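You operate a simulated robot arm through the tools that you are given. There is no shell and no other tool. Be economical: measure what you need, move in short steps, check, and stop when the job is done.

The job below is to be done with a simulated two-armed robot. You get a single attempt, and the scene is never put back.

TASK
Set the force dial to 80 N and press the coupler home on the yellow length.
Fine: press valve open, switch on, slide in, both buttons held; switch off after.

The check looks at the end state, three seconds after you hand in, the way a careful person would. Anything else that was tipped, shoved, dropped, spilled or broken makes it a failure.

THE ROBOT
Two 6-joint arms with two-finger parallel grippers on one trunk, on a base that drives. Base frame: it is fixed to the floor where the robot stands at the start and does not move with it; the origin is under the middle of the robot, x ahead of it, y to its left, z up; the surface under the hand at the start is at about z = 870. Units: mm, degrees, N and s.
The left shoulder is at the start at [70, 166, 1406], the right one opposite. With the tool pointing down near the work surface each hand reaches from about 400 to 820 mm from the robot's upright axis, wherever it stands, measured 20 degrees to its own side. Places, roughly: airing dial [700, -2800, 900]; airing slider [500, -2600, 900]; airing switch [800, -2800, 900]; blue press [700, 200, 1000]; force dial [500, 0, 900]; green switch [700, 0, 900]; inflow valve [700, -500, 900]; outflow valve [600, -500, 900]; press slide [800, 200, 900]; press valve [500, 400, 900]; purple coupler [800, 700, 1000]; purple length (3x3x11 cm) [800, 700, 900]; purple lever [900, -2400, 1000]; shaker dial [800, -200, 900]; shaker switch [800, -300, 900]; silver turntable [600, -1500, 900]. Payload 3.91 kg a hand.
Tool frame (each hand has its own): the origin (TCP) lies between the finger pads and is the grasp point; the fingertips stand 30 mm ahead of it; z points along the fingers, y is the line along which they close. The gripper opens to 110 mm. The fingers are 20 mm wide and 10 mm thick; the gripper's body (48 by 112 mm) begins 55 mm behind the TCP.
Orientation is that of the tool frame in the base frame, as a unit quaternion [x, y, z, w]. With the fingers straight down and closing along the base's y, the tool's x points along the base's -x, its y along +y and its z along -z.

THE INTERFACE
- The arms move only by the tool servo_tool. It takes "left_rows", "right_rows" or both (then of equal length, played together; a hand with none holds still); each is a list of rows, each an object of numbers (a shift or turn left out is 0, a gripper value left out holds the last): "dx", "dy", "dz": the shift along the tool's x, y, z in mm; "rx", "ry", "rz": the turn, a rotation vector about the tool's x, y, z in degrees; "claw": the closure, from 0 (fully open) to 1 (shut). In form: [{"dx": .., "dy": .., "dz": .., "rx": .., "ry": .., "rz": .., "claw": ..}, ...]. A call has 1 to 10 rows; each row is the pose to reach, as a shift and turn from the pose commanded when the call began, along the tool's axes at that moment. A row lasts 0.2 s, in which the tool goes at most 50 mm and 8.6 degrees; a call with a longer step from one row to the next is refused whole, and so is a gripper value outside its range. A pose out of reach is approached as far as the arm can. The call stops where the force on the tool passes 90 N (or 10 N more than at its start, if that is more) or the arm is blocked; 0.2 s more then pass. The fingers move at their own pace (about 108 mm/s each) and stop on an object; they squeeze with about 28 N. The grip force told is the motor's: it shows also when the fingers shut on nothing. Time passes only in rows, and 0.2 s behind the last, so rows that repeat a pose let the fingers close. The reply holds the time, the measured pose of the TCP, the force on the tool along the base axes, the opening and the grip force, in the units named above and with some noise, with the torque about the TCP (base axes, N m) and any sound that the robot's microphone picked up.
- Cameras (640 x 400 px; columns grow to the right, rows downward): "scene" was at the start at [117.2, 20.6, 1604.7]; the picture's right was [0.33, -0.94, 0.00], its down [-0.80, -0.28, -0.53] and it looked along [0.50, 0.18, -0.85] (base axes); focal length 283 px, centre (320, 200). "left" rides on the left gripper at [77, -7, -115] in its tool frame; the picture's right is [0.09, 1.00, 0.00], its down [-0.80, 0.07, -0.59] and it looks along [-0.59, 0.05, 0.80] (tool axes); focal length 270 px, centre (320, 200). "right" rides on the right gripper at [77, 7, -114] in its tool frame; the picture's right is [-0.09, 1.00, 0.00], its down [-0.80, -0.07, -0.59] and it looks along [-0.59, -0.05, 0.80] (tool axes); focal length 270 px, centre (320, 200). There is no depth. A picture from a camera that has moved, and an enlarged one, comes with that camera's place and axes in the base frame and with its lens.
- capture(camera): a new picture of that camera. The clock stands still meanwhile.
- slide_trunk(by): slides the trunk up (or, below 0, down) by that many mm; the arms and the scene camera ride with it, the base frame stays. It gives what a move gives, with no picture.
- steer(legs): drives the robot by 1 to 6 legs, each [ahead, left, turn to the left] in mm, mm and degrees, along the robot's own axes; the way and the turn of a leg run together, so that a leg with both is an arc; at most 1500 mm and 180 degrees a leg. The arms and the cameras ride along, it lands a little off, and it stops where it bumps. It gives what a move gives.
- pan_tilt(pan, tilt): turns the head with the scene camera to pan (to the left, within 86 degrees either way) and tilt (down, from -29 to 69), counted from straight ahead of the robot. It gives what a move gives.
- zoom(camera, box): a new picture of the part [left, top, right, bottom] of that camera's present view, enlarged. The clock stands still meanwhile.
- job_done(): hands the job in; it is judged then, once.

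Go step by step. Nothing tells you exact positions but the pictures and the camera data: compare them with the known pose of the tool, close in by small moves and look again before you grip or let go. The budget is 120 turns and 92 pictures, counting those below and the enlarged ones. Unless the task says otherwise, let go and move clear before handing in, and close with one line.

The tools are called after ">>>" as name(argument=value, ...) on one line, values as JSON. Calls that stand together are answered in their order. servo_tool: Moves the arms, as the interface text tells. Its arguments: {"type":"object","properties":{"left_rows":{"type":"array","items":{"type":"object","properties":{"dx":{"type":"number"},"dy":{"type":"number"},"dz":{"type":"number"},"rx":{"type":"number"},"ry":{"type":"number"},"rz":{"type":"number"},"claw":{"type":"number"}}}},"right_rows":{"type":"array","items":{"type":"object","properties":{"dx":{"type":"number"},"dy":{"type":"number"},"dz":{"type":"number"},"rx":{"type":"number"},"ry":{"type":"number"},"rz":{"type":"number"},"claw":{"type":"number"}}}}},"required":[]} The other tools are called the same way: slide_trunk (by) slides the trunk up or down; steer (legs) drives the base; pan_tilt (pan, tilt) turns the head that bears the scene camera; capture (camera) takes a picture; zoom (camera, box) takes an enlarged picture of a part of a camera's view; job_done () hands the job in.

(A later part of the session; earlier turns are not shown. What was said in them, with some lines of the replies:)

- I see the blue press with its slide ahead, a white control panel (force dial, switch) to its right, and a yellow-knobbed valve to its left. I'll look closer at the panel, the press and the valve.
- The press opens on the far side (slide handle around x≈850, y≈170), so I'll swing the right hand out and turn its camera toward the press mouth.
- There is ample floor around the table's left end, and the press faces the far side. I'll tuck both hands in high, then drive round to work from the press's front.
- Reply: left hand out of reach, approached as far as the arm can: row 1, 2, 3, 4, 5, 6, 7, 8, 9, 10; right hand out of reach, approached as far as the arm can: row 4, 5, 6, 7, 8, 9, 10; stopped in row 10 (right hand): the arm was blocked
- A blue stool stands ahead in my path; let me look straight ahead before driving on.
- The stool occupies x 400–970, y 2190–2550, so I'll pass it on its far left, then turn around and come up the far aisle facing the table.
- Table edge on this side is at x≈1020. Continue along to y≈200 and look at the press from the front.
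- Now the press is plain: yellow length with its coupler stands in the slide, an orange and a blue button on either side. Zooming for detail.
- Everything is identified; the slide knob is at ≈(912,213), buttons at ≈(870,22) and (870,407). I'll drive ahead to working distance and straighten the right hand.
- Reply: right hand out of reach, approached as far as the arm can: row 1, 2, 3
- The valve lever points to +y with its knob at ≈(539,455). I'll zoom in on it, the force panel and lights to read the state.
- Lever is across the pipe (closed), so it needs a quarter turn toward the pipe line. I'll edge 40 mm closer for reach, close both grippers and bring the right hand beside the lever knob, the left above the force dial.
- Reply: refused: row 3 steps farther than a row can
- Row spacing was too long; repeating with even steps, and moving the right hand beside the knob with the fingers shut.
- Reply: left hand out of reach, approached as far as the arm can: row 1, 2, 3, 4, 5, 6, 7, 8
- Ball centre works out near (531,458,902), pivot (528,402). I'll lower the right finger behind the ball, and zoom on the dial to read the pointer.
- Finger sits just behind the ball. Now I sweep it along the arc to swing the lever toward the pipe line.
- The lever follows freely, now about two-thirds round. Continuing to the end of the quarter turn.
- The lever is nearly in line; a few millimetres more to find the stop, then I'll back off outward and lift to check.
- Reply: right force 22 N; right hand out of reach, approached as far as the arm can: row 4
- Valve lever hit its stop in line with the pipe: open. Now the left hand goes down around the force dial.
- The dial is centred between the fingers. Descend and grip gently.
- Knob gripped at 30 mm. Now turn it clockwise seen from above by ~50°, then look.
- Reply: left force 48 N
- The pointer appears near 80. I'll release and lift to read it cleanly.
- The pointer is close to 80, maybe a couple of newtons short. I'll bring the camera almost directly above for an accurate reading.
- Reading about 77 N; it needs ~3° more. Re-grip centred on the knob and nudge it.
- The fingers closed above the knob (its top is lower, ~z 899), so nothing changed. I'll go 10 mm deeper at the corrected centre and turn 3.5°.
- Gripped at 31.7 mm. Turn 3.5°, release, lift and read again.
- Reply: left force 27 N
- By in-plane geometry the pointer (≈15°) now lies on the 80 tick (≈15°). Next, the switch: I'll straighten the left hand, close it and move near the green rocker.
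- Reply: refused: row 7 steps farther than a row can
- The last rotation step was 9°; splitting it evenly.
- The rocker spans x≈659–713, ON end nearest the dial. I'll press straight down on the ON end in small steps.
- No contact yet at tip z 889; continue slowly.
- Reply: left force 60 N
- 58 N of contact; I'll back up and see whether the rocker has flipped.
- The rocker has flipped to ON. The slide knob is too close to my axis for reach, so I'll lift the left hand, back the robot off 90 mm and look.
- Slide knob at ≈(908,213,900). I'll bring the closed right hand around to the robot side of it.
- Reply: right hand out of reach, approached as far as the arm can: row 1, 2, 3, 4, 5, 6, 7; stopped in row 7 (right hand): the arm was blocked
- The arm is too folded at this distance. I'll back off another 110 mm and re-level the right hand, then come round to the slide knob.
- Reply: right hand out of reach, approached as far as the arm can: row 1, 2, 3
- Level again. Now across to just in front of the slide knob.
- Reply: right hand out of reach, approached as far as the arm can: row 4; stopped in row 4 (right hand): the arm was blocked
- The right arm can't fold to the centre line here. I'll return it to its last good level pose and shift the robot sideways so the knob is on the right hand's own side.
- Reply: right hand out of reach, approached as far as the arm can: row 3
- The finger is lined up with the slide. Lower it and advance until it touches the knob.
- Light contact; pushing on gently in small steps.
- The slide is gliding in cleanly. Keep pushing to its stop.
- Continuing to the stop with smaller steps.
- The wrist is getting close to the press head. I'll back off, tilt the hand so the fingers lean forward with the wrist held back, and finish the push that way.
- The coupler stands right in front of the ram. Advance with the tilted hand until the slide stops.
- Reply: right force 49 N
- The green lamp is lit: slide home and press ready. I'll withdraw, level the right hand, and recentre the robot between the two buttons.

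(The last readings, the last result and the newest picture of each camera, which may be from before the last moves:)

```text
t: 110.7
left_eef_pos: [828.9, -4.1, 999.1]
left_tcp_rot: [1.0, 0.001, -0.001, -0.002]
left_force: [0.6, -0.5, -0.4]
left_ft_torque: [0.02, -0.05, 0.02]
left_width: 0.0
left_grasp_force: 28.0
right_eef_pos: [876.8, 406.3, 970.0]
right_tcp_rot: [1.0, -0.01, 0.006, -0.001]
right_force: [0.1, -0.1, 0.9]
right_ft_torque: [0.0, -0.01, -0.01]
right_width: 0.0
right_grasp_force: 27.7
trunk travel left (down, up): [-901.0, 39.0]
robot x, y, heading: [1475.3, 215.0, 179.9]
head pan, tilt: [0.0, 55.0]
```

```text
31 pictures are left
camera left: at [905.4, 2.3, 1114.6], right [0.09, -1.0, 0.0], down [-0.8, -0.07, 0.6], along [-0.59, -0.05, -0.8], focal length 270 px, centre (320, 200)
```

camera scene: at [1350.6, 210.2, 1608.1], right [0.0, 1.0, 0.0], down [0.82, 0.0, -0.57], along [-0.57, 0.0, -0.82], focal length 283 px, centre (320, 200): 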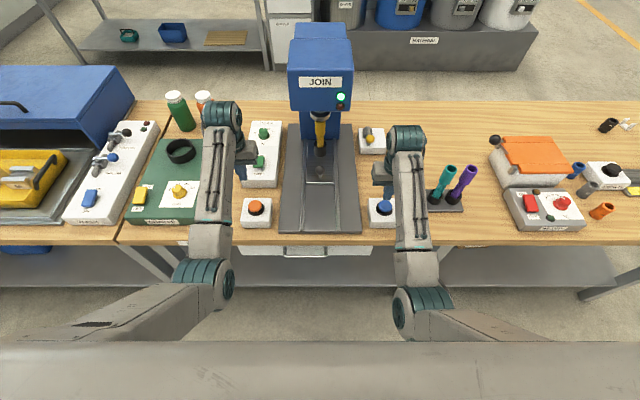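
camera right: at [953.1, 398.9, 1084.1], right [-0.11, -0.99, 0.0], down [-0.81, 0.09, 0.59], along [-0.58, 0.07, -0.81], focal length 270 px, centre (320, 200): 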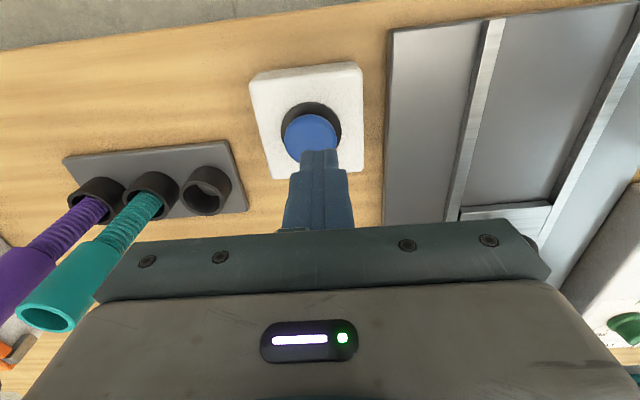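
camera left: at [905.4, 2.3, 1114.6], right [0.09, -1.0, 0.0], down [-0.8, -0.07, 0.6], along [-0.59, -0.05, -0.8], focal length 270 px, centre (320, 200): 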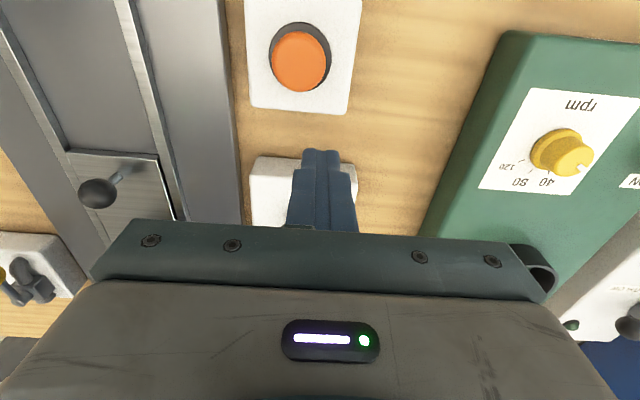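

Orange button ≈(870,14.5), blue ≈(875,413). I'll bring both fingertips over the buttons.

>>> servo_tool(left_rows=[{"dx": 21, "dy": -9}, {"dx": 41, "dy": -18.5, "dz": 15}, {"dx": 41, "dy": -18.5, "dz": 40}, {"dx": 41, "dy": -18.5, "dz": 54}, {"dx": 41, "dy": -18.5, "dz": 54}], right_rows=[{"dx": -1, "dy": -3}, {"dx": -2, "dy": -7, "dz": 10}, {"dx": -2, "dy": -7, "dz": 20}, {"dx": -2, "dy": -7, "dz": 25}, {"dx": -2, "dy": -7, "dz": 25}])

>>> capture(camera="right")

>>> capture(camera="left")

```text
t: 111.9
left_eef_pos: [870.7, 17.9, 946.6]
left_tcp_rot: [1.0, 0.001, -0.002, 0.0]
left_force: [0.4, 0.0, -0.2]
left_ft_torque: [0.01, -0.03, 0.03]
left_width: 0.0
left_grasp_force: 28.0
right_eef_pos: [874.2, 416.6, 944.6]
right_tcp_rot: [1.0, -0.01, 0.005, 0.001]
right_force: [0.4, 0.5, -0.3]
right_ft_torque: [-0.01, 0.01, 0.01]
right_width: 0.0
right_grasp_force: 27.5
trunk travel left (down, up): [-901.0, 39.0]
robot x, y, heading: [1472.1, 216.7, 179.8]
head pan, tilt: [0.0, 55.0]
```

```text
30 pictures are left
camera right: at [951.1, 408.8, 1058.4], right [-0.11, -0.99, 0.0], down [-0.81, 0.09, 0.59], along [-0.58, 0.06, -0.81], focal length 270 px, centre (320, 200)
```

right: 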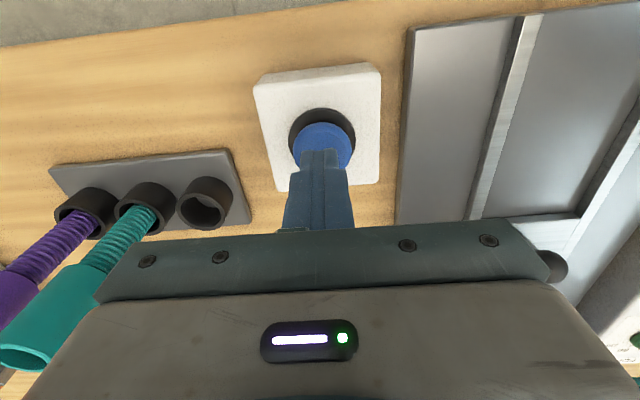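

```text
29 pictures are left
camera left: at [946.8, 23.5, 1061.8], right [0.09, -1.0, 0.0], down [-0.8, -0.07, 0.6], along [-0.6, -0.05, -0.8], focal length 270 px, centre (320, 200)
```

left: 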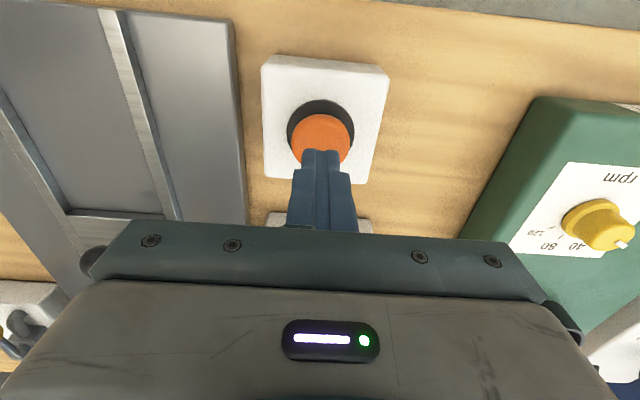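

Both tips are over the buttons (shift 5 mm toward me for centring). Press both down together.

>>> servo_tool(left_rows=[{"dx": 5, "dz": 4}, {"dx": 5, "dz": 8}, {"dx": 5, "dz": 12}, {"dx": 5, "dz": 16}, {"dx": 5, "dz": 20}, {"dx": 5, "dz": 23}, {"dx": 5, "dz": 23}], right_rows=[{"dx": 5, "dz": 4}, {"dx": 5, "dz": 8}, {"dx": 5, "dz": 12}, {"dx": 5, "dz": 16}, {"dx": 5, "dz": 20}, {"dx": 5, "dz": 23}, {"dx": 5, "dz": 23}])

>>> zoom(camera="scene", box=[230, 70, 410, 240])

```text
t: 113.5
left_eef_pos: [874.4, 17.5, 924.3]
left_tcp_rot: [1.0, 0.0, -0.002, 0.0]
left_force: [-0.1, -0.1, -0.2]
left_ft_torque: [0.01, -0.02, -0.01]
left_width: 0.0
left_grasp_force: 27.8
right_eef_pos: [882.0, 416.2, 921.1]
right_tcp_rot: [1.0, -0.01, 0.006, 0.001]
right_force: [-0.8, -0.2, -0.3]
right_ft_torque: [0.0, -0.01, 0.0]
right_width: 0.0
right_grasp_force: 28.0
trunk travel left (down, up): [-901.0, 39.0]
robot x, y, heading: [1471.2, 217.2, 179.8]
head pan, tilt: [0.0, 55.0]
```

```text
2.35 times, centred on (320, 155) of scene
camera zoom: at [1350.7, 214.0, 1608.1], right [0.0, 1.0, 0.0], down [0.82, 0.0, -0.57], along [-0.57, 0.0, -0.82], focal length 666 px, centre (320, 306)
```

zoom: 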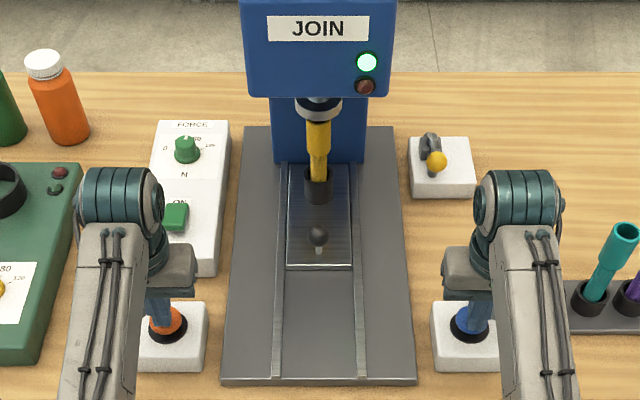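

No contact yet at tip z≈893. Before pressing on, a quick check of the dial reading from this angle.

>>> zoom(camera="scene", box=[264, 118, 300, 150])

>>> servo_tool(left_rows=[{"dz": 3}, {"dz": 6}], right_rows=[{"dz": 0}, {"dz": 3}])

```text
12.50 times, centred on (282, 134) of scene
camera zoom: at [1350.7, 214.0, 1608.1], right [0.0, 1.0, 0.0], down [0.82, 0.0, -0.57], along [-0.57, 0.0, -0.82], focal length 3540 px, centre (795, 1025)
```

zoom: 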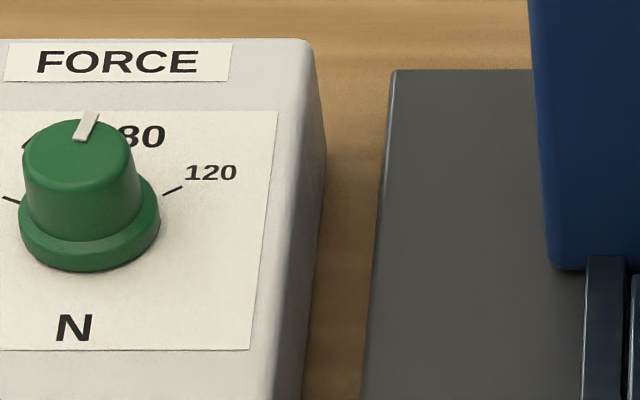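

```text
t: 114.1
left_eef_pos: [875.0, 16.6, 917.3]
left_tcp_rot: [1.0, 0.0, -0.002, 0.0]
left_force: [-0.8, 0.5, 1.6]
left_ft_torque: [0.03, 0.05, -0.02]
left_width: 0.1
left_grasp_force: 28.0
right_eef_pos: [880.8, 416.8, 919.7]
right_tcp_rot: [1.0, -0.011, 0.003, 0.001]
right_force: [-1.0, -0.8, 2.4]
right_ft_torque: [0.0, 0.02, 0.03]
right_width: 0.0
right_grasp_force: 27.8
trunk travel left (down, up): [-901.0, 39.0]
robot x, y, heading: [1472.3, 220.9, 179.8]
head pan, tilt: [0.0, 55.0]
```

The scale's own tilt confirms 80 N sits at ≈15° and the pointer is at 14–15°: good. Both fingers now touch the buttons; press together and hold.

>>> servo_tool(left_rows=[{"dz": 4}, {"dz": 8}, {"dz": 10}, {"dz": 10}, {"dz": 10}, {"dz": 10}, {"dz": 10}, {"dz": 10}], right_rows=[{"dz": 4}, {"dz": 8}, {"dz": 10}, {"dz": 10}, {"dz": 10}, {"dz": 10}, {"dz": 10}, {"dz": 10}])

>>> zoom(camera="scene", box=[230, 70, 410, 240])

```text
t: 115.9
left_eef_pos: [874.9, 16.2, 907.7]
left_tcp_rot: [1.0, 0.0, -0.003, -0.001]
left_force: [-4.6, 3.8, 12.0]
left_ft_torque: [0.1, 0.28, -0.04]
left_width: 0.0
left_grasp_force: 28.1
right_eef_pos: [881.4, 416.6, 910.0]
right_tcp_rot: [1.0, -0.009, 0.005, 0.001]
right_force: [-2.6, -1.9, 5.3]
right_ft_torque: [-0.06, 0.13, 0.03]
right_width: 0.0
right_grasp_force: 28.3
trunk travel left (down, up): [-901.0, 39.0]
robot x, y, heading: [1468.8, 217.3, 179.8]
head pan, tilt: [0.0, 55.0]
```

```text
2.35 times, centred on (320, 155) of scene
camera zoom: at [1352.5, 214.7, 1608.3], right [0.0, 1.0, 0.0], down [0.82, 0.0, -0.57], along [-0.57, 0.0, -0.82], focal length 666 px, centre (320, 306)
```

zoom: 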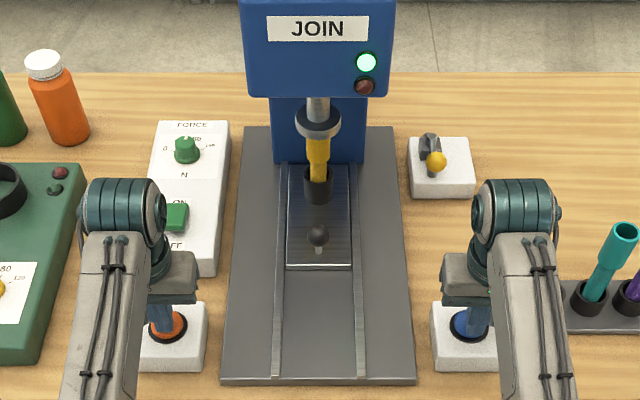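

The ram is coming down onto the coupler. Keep holding both buttons.

>>> servo_tool(left_rows=[{"dz": 0}, {"dz": 0}, {"dz": 0}, {"dz": 0}, {"dz": 0}, {"dz": 0}], right_rows=[{"dz": 1}, {"dz": 1}, {"dz": 1}, {"dz": 1}, {"dz": 1}, {"dz": 1}])

>>> zoom(camera="scene", box=[260, 70, 380, 200])

```text
t: 117.3
left_eef_pos: [875.4, 17.0, 907.9]
left_tcp_rot: [1.0, 0.001, -0.003, 0.001]
left_force: [-3.0, 0.2, 11.9]
left_ft_torque: [-0.02, 0.18, 0.03]
left_width: 0.0
left_grasp_force: 27.9
right_eef_pos: [882.1, 416.6, 908.2]
right_tcp_rot: [1.0, -0.012, 0.004, 0.001]
right_force: [-0.3, 1.9, 7.9]
right_ft_torque: [0.04, 0.1, -0.02]
right_width: 0.0
right_grasp_force: 27.6
trunk travel left (down, up): [-901.0, 39.0]
robot x, y, heading: [1469.7, 217.4, 179.8]
head pan, tilt: [0.0, 55.0]
```

```text
3.08 times, centred on (320, 135) of scene
camera zoom: at [1353.2, 214.6, 1608.4], right [0.0, 1.0, 0.0], down [0.82, 0.0, -0.57], along [-0.57, 0.0, -0.82], focal length 871 px, centre (320, 400)
```

zoom: 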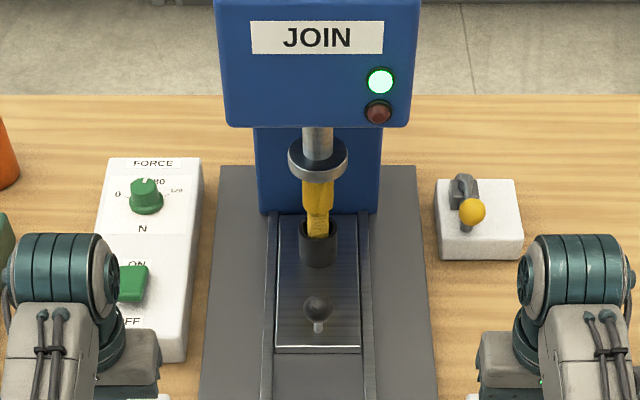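

It has contacted and is still moving down slightly. Hold 2 s more.

>>> servo_tool(left_rows=[{"dz": 0}, {"dz": 0}, {"dz": 0}, {"dz": 0}, {"dz": 0}, {"dz": 0}, {"dz": 0}, {"dz": 0}, {"dz": 0}, {"dz": 0}])

>>> zoom(camera="scene", box=[260, 70, 380, 200])

```text
t: 119.5
left_eef_pos: [875.6, 16.4, 907.9]
left_tcp_rot: [1.0, 0.002, -0.002, 0.0]
left_force: [-2.7, -2.2, 10.6]
left_ft_torque: [-0.1, 0.13, -0.01]
left_width: 0.0
left_grasp_force: 28.5
right_eef_pos: [880.5, 417.1, 908.3]
right_tcp_rot: [1.0, -0.01, 0.004, 0.002]
right_force: [-1.6, 3.0, 6.7]
right_ft_torque: [0.12, 0.09, 0.01]
right_width: 0.1
right_grasp_force: 28.0
trunk travel left (down, up): [-901.0, 39.0]
robot x, y, heading: [1474.0, 215.0, 179.4]
head pan, tilt: [0.0, 55.0]
```

```text
3.08 times, centred on (320, 135) of scene
camera zoom: at [1353.3, 214.5, 1608.4], right [0.0, 1.0, 0.0], down [0.82, 0.0, -0.57], along [-0.57, 0.0, -0.82], focal length 871 px, centre (320, 400)
```

zoom: 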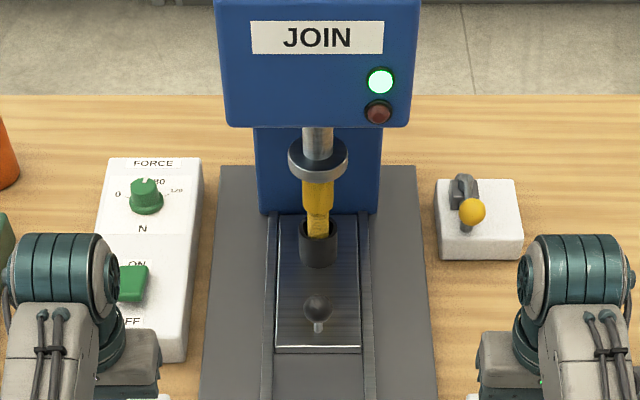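

The ram is at rest against the coupler: fully pressed. Release both buttons, lift, and watch the ram retract.

>>> servo_tool(left_rows=[{"dz": -20}, {"dz": -45}, {"dz": -60}, {"dz": -70}, {"dz": -70}, {"dz": -70}, {"dz": -70}, {"dz": -70}], right_rows=[{"dz": -20}, {"dz": -45}, {"dz": -60}, {"dz": -60}, {"dz": -60}, {"dz": -60}, {"dz": -60}, {"dz": -60}])

>>> zoom(camera="scene", box=[260, 70, 380, 200])

>>> capture(camera="left")

```text
t: 121.3
left_eef_pos: [873.8, 16.2, 977.3]
left_tcp_rot: [1.0, 0.001, -0.002, -0.001]
left_force: [0.0, 0.2, -0.4]
left_ft_torque: [0.0, 0.05, 0.0]
left_width: 0.0
left_grasp_force: 27.8
right_eef_pos: [880.4, 416.2, 968.0]
right_tcp_rot: [1.0, -0.01, 0.006, 0.001]
right_force: [0.4, -0.1, -0.5]
right_ft_torque: [0.0, 0.0, -0.02]
right_width: 0.0
right_grasp_force: 28.1
trunk travel left (down, up): [-901.0, 39.0]
robot x, y, heading: [1473.1, 214.7, 179.7]
head pan, tilt: [0.0, 55.0]
```

```text
3.08 times, centred on (320, 135) of scene
camera zoom: at [1350.7, 214.0, 1608.1], right [0.0, 1.0, 0.0], down [0.82, 0.0, -0.57], along [-0.57, 0.0, -0.82], focal length 871 px, centre (320, 400)
```

zoom: 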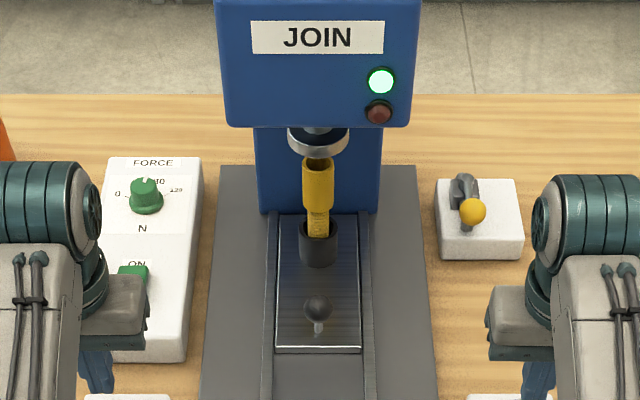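

```text
22 pictures are left
camera left: at [950.8, 22.6, 1092.4], right [0.09, -1.0, 0.0], down [-0.8, -0.07, 0.6], along [-0.59, -0.05, -0.8], focal length 270 px, centre (320, 200)
```

left: 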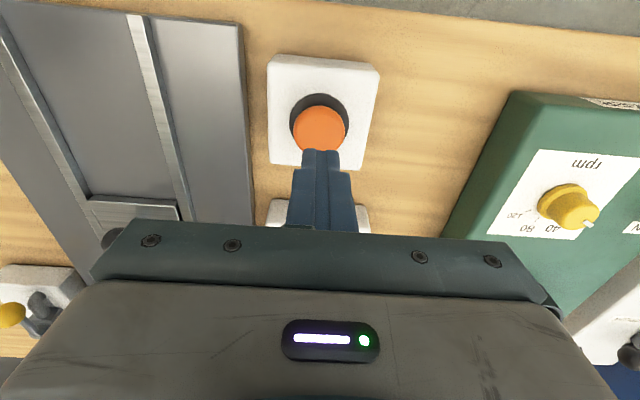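

The ram retracted and the coupler sits lower. A close look at the coupler before switching off.

>>> zoom(camera="scene", box=[305, 110, 335, 160])

```text
8.00 times, centred on (320, 135) of scene
camera zoom: at [1350.7, 214.0, 1608.1], right [0.0, 1.0, 0.0], down [0.82, 0.0, -0.57], along [-0.57, 0.0, -0.82], focal length 2265 px, centre (320, 720)
```

zoom: 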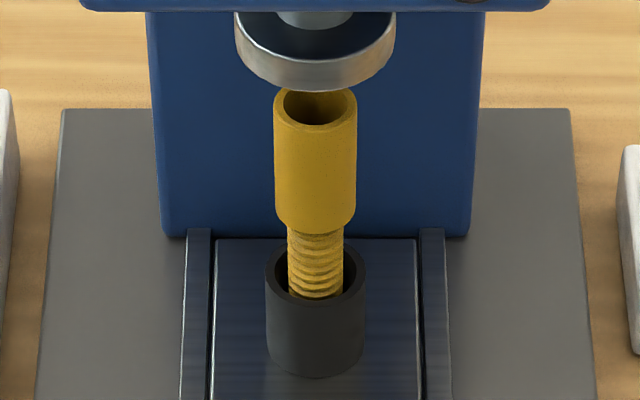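

The coupler has gone down over the length. Now the switch off: left hand to the OFF end of the rocker (x≈704, y≈7).

>>> servo_tool(left_rows=[{"dx": -40, "dy": 2}, {"dx": -80, "dy": 4}, {"dx": -120, "dy": 6}, {"dx": -155, "dy": 9}, {"dx": -170, "dy": 9}, {"dx": -170, "dy": 9, "dz": 20}])

>>> capture(camera="left")

```text
t: 122.7
left_eef_pos: [704.6, 7.6, 956.9]
left_tcp_rot: [1.0, 0.001, -0.002, -0.001]
left_force: [0.1, -0.4, 0.5]
left_ft_torque: [0.04, -0.03, 0.0]
left_width: 0.0
left_grasp_force: 28.1
right_eef_pos: [880.8, 416.9, 966.7]
right_tcp_rot: [1.0, -0.011, 0.006, 0.001]
right_force: [0.2, -0.3, 0.7]
right_ft_torque: [0.02, -0.02, 0.0]
right_width: 0.0
right_grasp_force: 28.4
trunk travel left (down, up): [-901.0, 39.0]
robot x, y, heading: [1474.8, 216.9, 179.7]
head pan, tilt: [0.0, 55.0]
```

```text
20 pictures are left
camera left: at [782.3, 14.3, 1072.6], right [0.09, -1.0, 0.0], down [-0.8, -0.07, 0.6], along [-0.6, -0.05, -0.8], focal length 270 px, centre (320, 200)
```

left: 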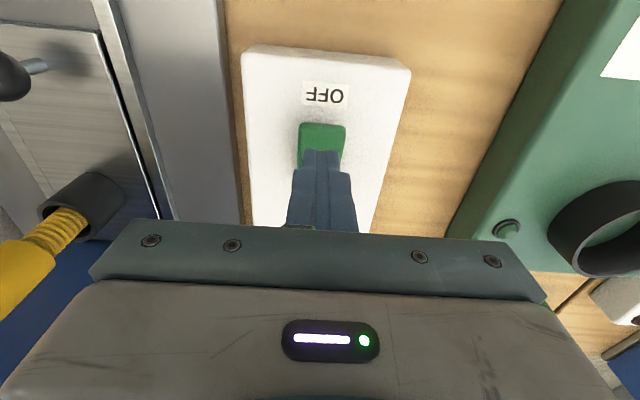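

The finger is over the OFF end. Press down slowly.

>>> servo_tool(left_rows=[{"dz": 15}, {"dz": 28}, {"dz": 32}, {"dz": 36}, {"dz": 39}, {"dz": 42}, {"dz": 45}, {"dz": 47}])

>>> servo_tool(left_rows=[{"dz": -20}, {"dz": -45}, {"dz": -60}, {"dx": 40, "dz": -60}, {"dx": 80, "dz": -60}, {"dx": 120, "dz": -60}])

>>> capture(camera="scene")

>>> zoom(camera="scene", box=[240, 70, 380, 200])

```text
t: 124.5
left_eef_pos: [705.0, 7.5, 918.8]
left_tcp_rot: [1.0, 0.001, -0.008, 0.0]
left_force: [-5.2, -4.5, 33.4]
left_ft_torque: [-0.14, 0.54, -0.04]
left_width: 0.0
left_grasp_force: 27.7
right_eef_pos: [883.0, 415.5, 969.4]
right_tcp_rot: [1.0, -0.01, 0.002, 0.001]
right_force: [0.0, 0.3, 0.2]
right_ft_torque: [0.0, 0.02, -0.01]
right_width: 0.0
right_grasp_force: 28.1
trunk travel left (down, up): [-901.0, 39.0]
robot x, y, heading: [1470.9, 215.4, 180.1]
head pan, tilt: [0.0, 55.0]
```

```text
t: 125.9
left_eef_pos: [825.7, 5.6, 972.7]
left_tcp_rot: [1.0, 0.001, -0.003, -0.001]
left_force: [0.5, -0.4, 0.2]
left_ft_torque: [-0.03, 0.0, -0.04]
left_width: 0.1
left_grasp_force: 28.3
right_eef_pos: [880.1, 416.3, 966.6]
right_tcp_rot: [1.0, -0.01, 0.004, 0.0]
right_force: [0.4, 1.1, 0.6]
right_ft_torque: [-0.02, 0.02, 0.0]
right_width: 0.0
right_grasp_force: 27.9
trunk travel left (down, up): [-901.0, 39.0]
robot x, y, heading: [1468.7, 213.0, 180.0]
head pan, tilt: [0.0, 55.0]
```

```text
19 pictures are left
camera scene: at [1352.4, 214.1, 1608.3], right [0.0, 1.0, 0.0], down [0.82, 0.0, -0.57], along [-0.57, 0.0, -0.82], focal length 283 px, centre (320, 200)
```

scene: 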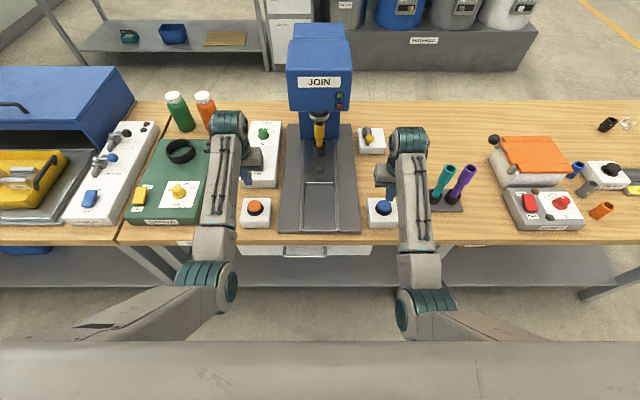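

```text
3.08 times, centred on (310, 135) of scene
camera zoom: at [1352.4, 214.1, 1608.3], right [0.0, 1.0, 0.0], down [0.82, 0.0, -0.57], along [-0.57, 0.0, -0.82], focal length 871 px, centre (351, 400)
```

zoom: 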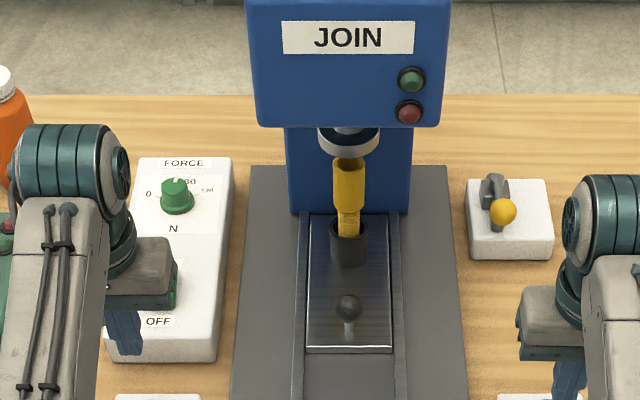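

The green lamp is out, so the switch is off. The dial still reads 80 N, the coupler is pressed onto the yellow length, nothing else has moved, and both hands are clear.

>>> job_done()

```text
The job is handed in.
```

I set the dial to 80 N, pressed the coupler down onto the yellow length until the ram stopped, and switched the press off; the valve is still open and the slide still in.
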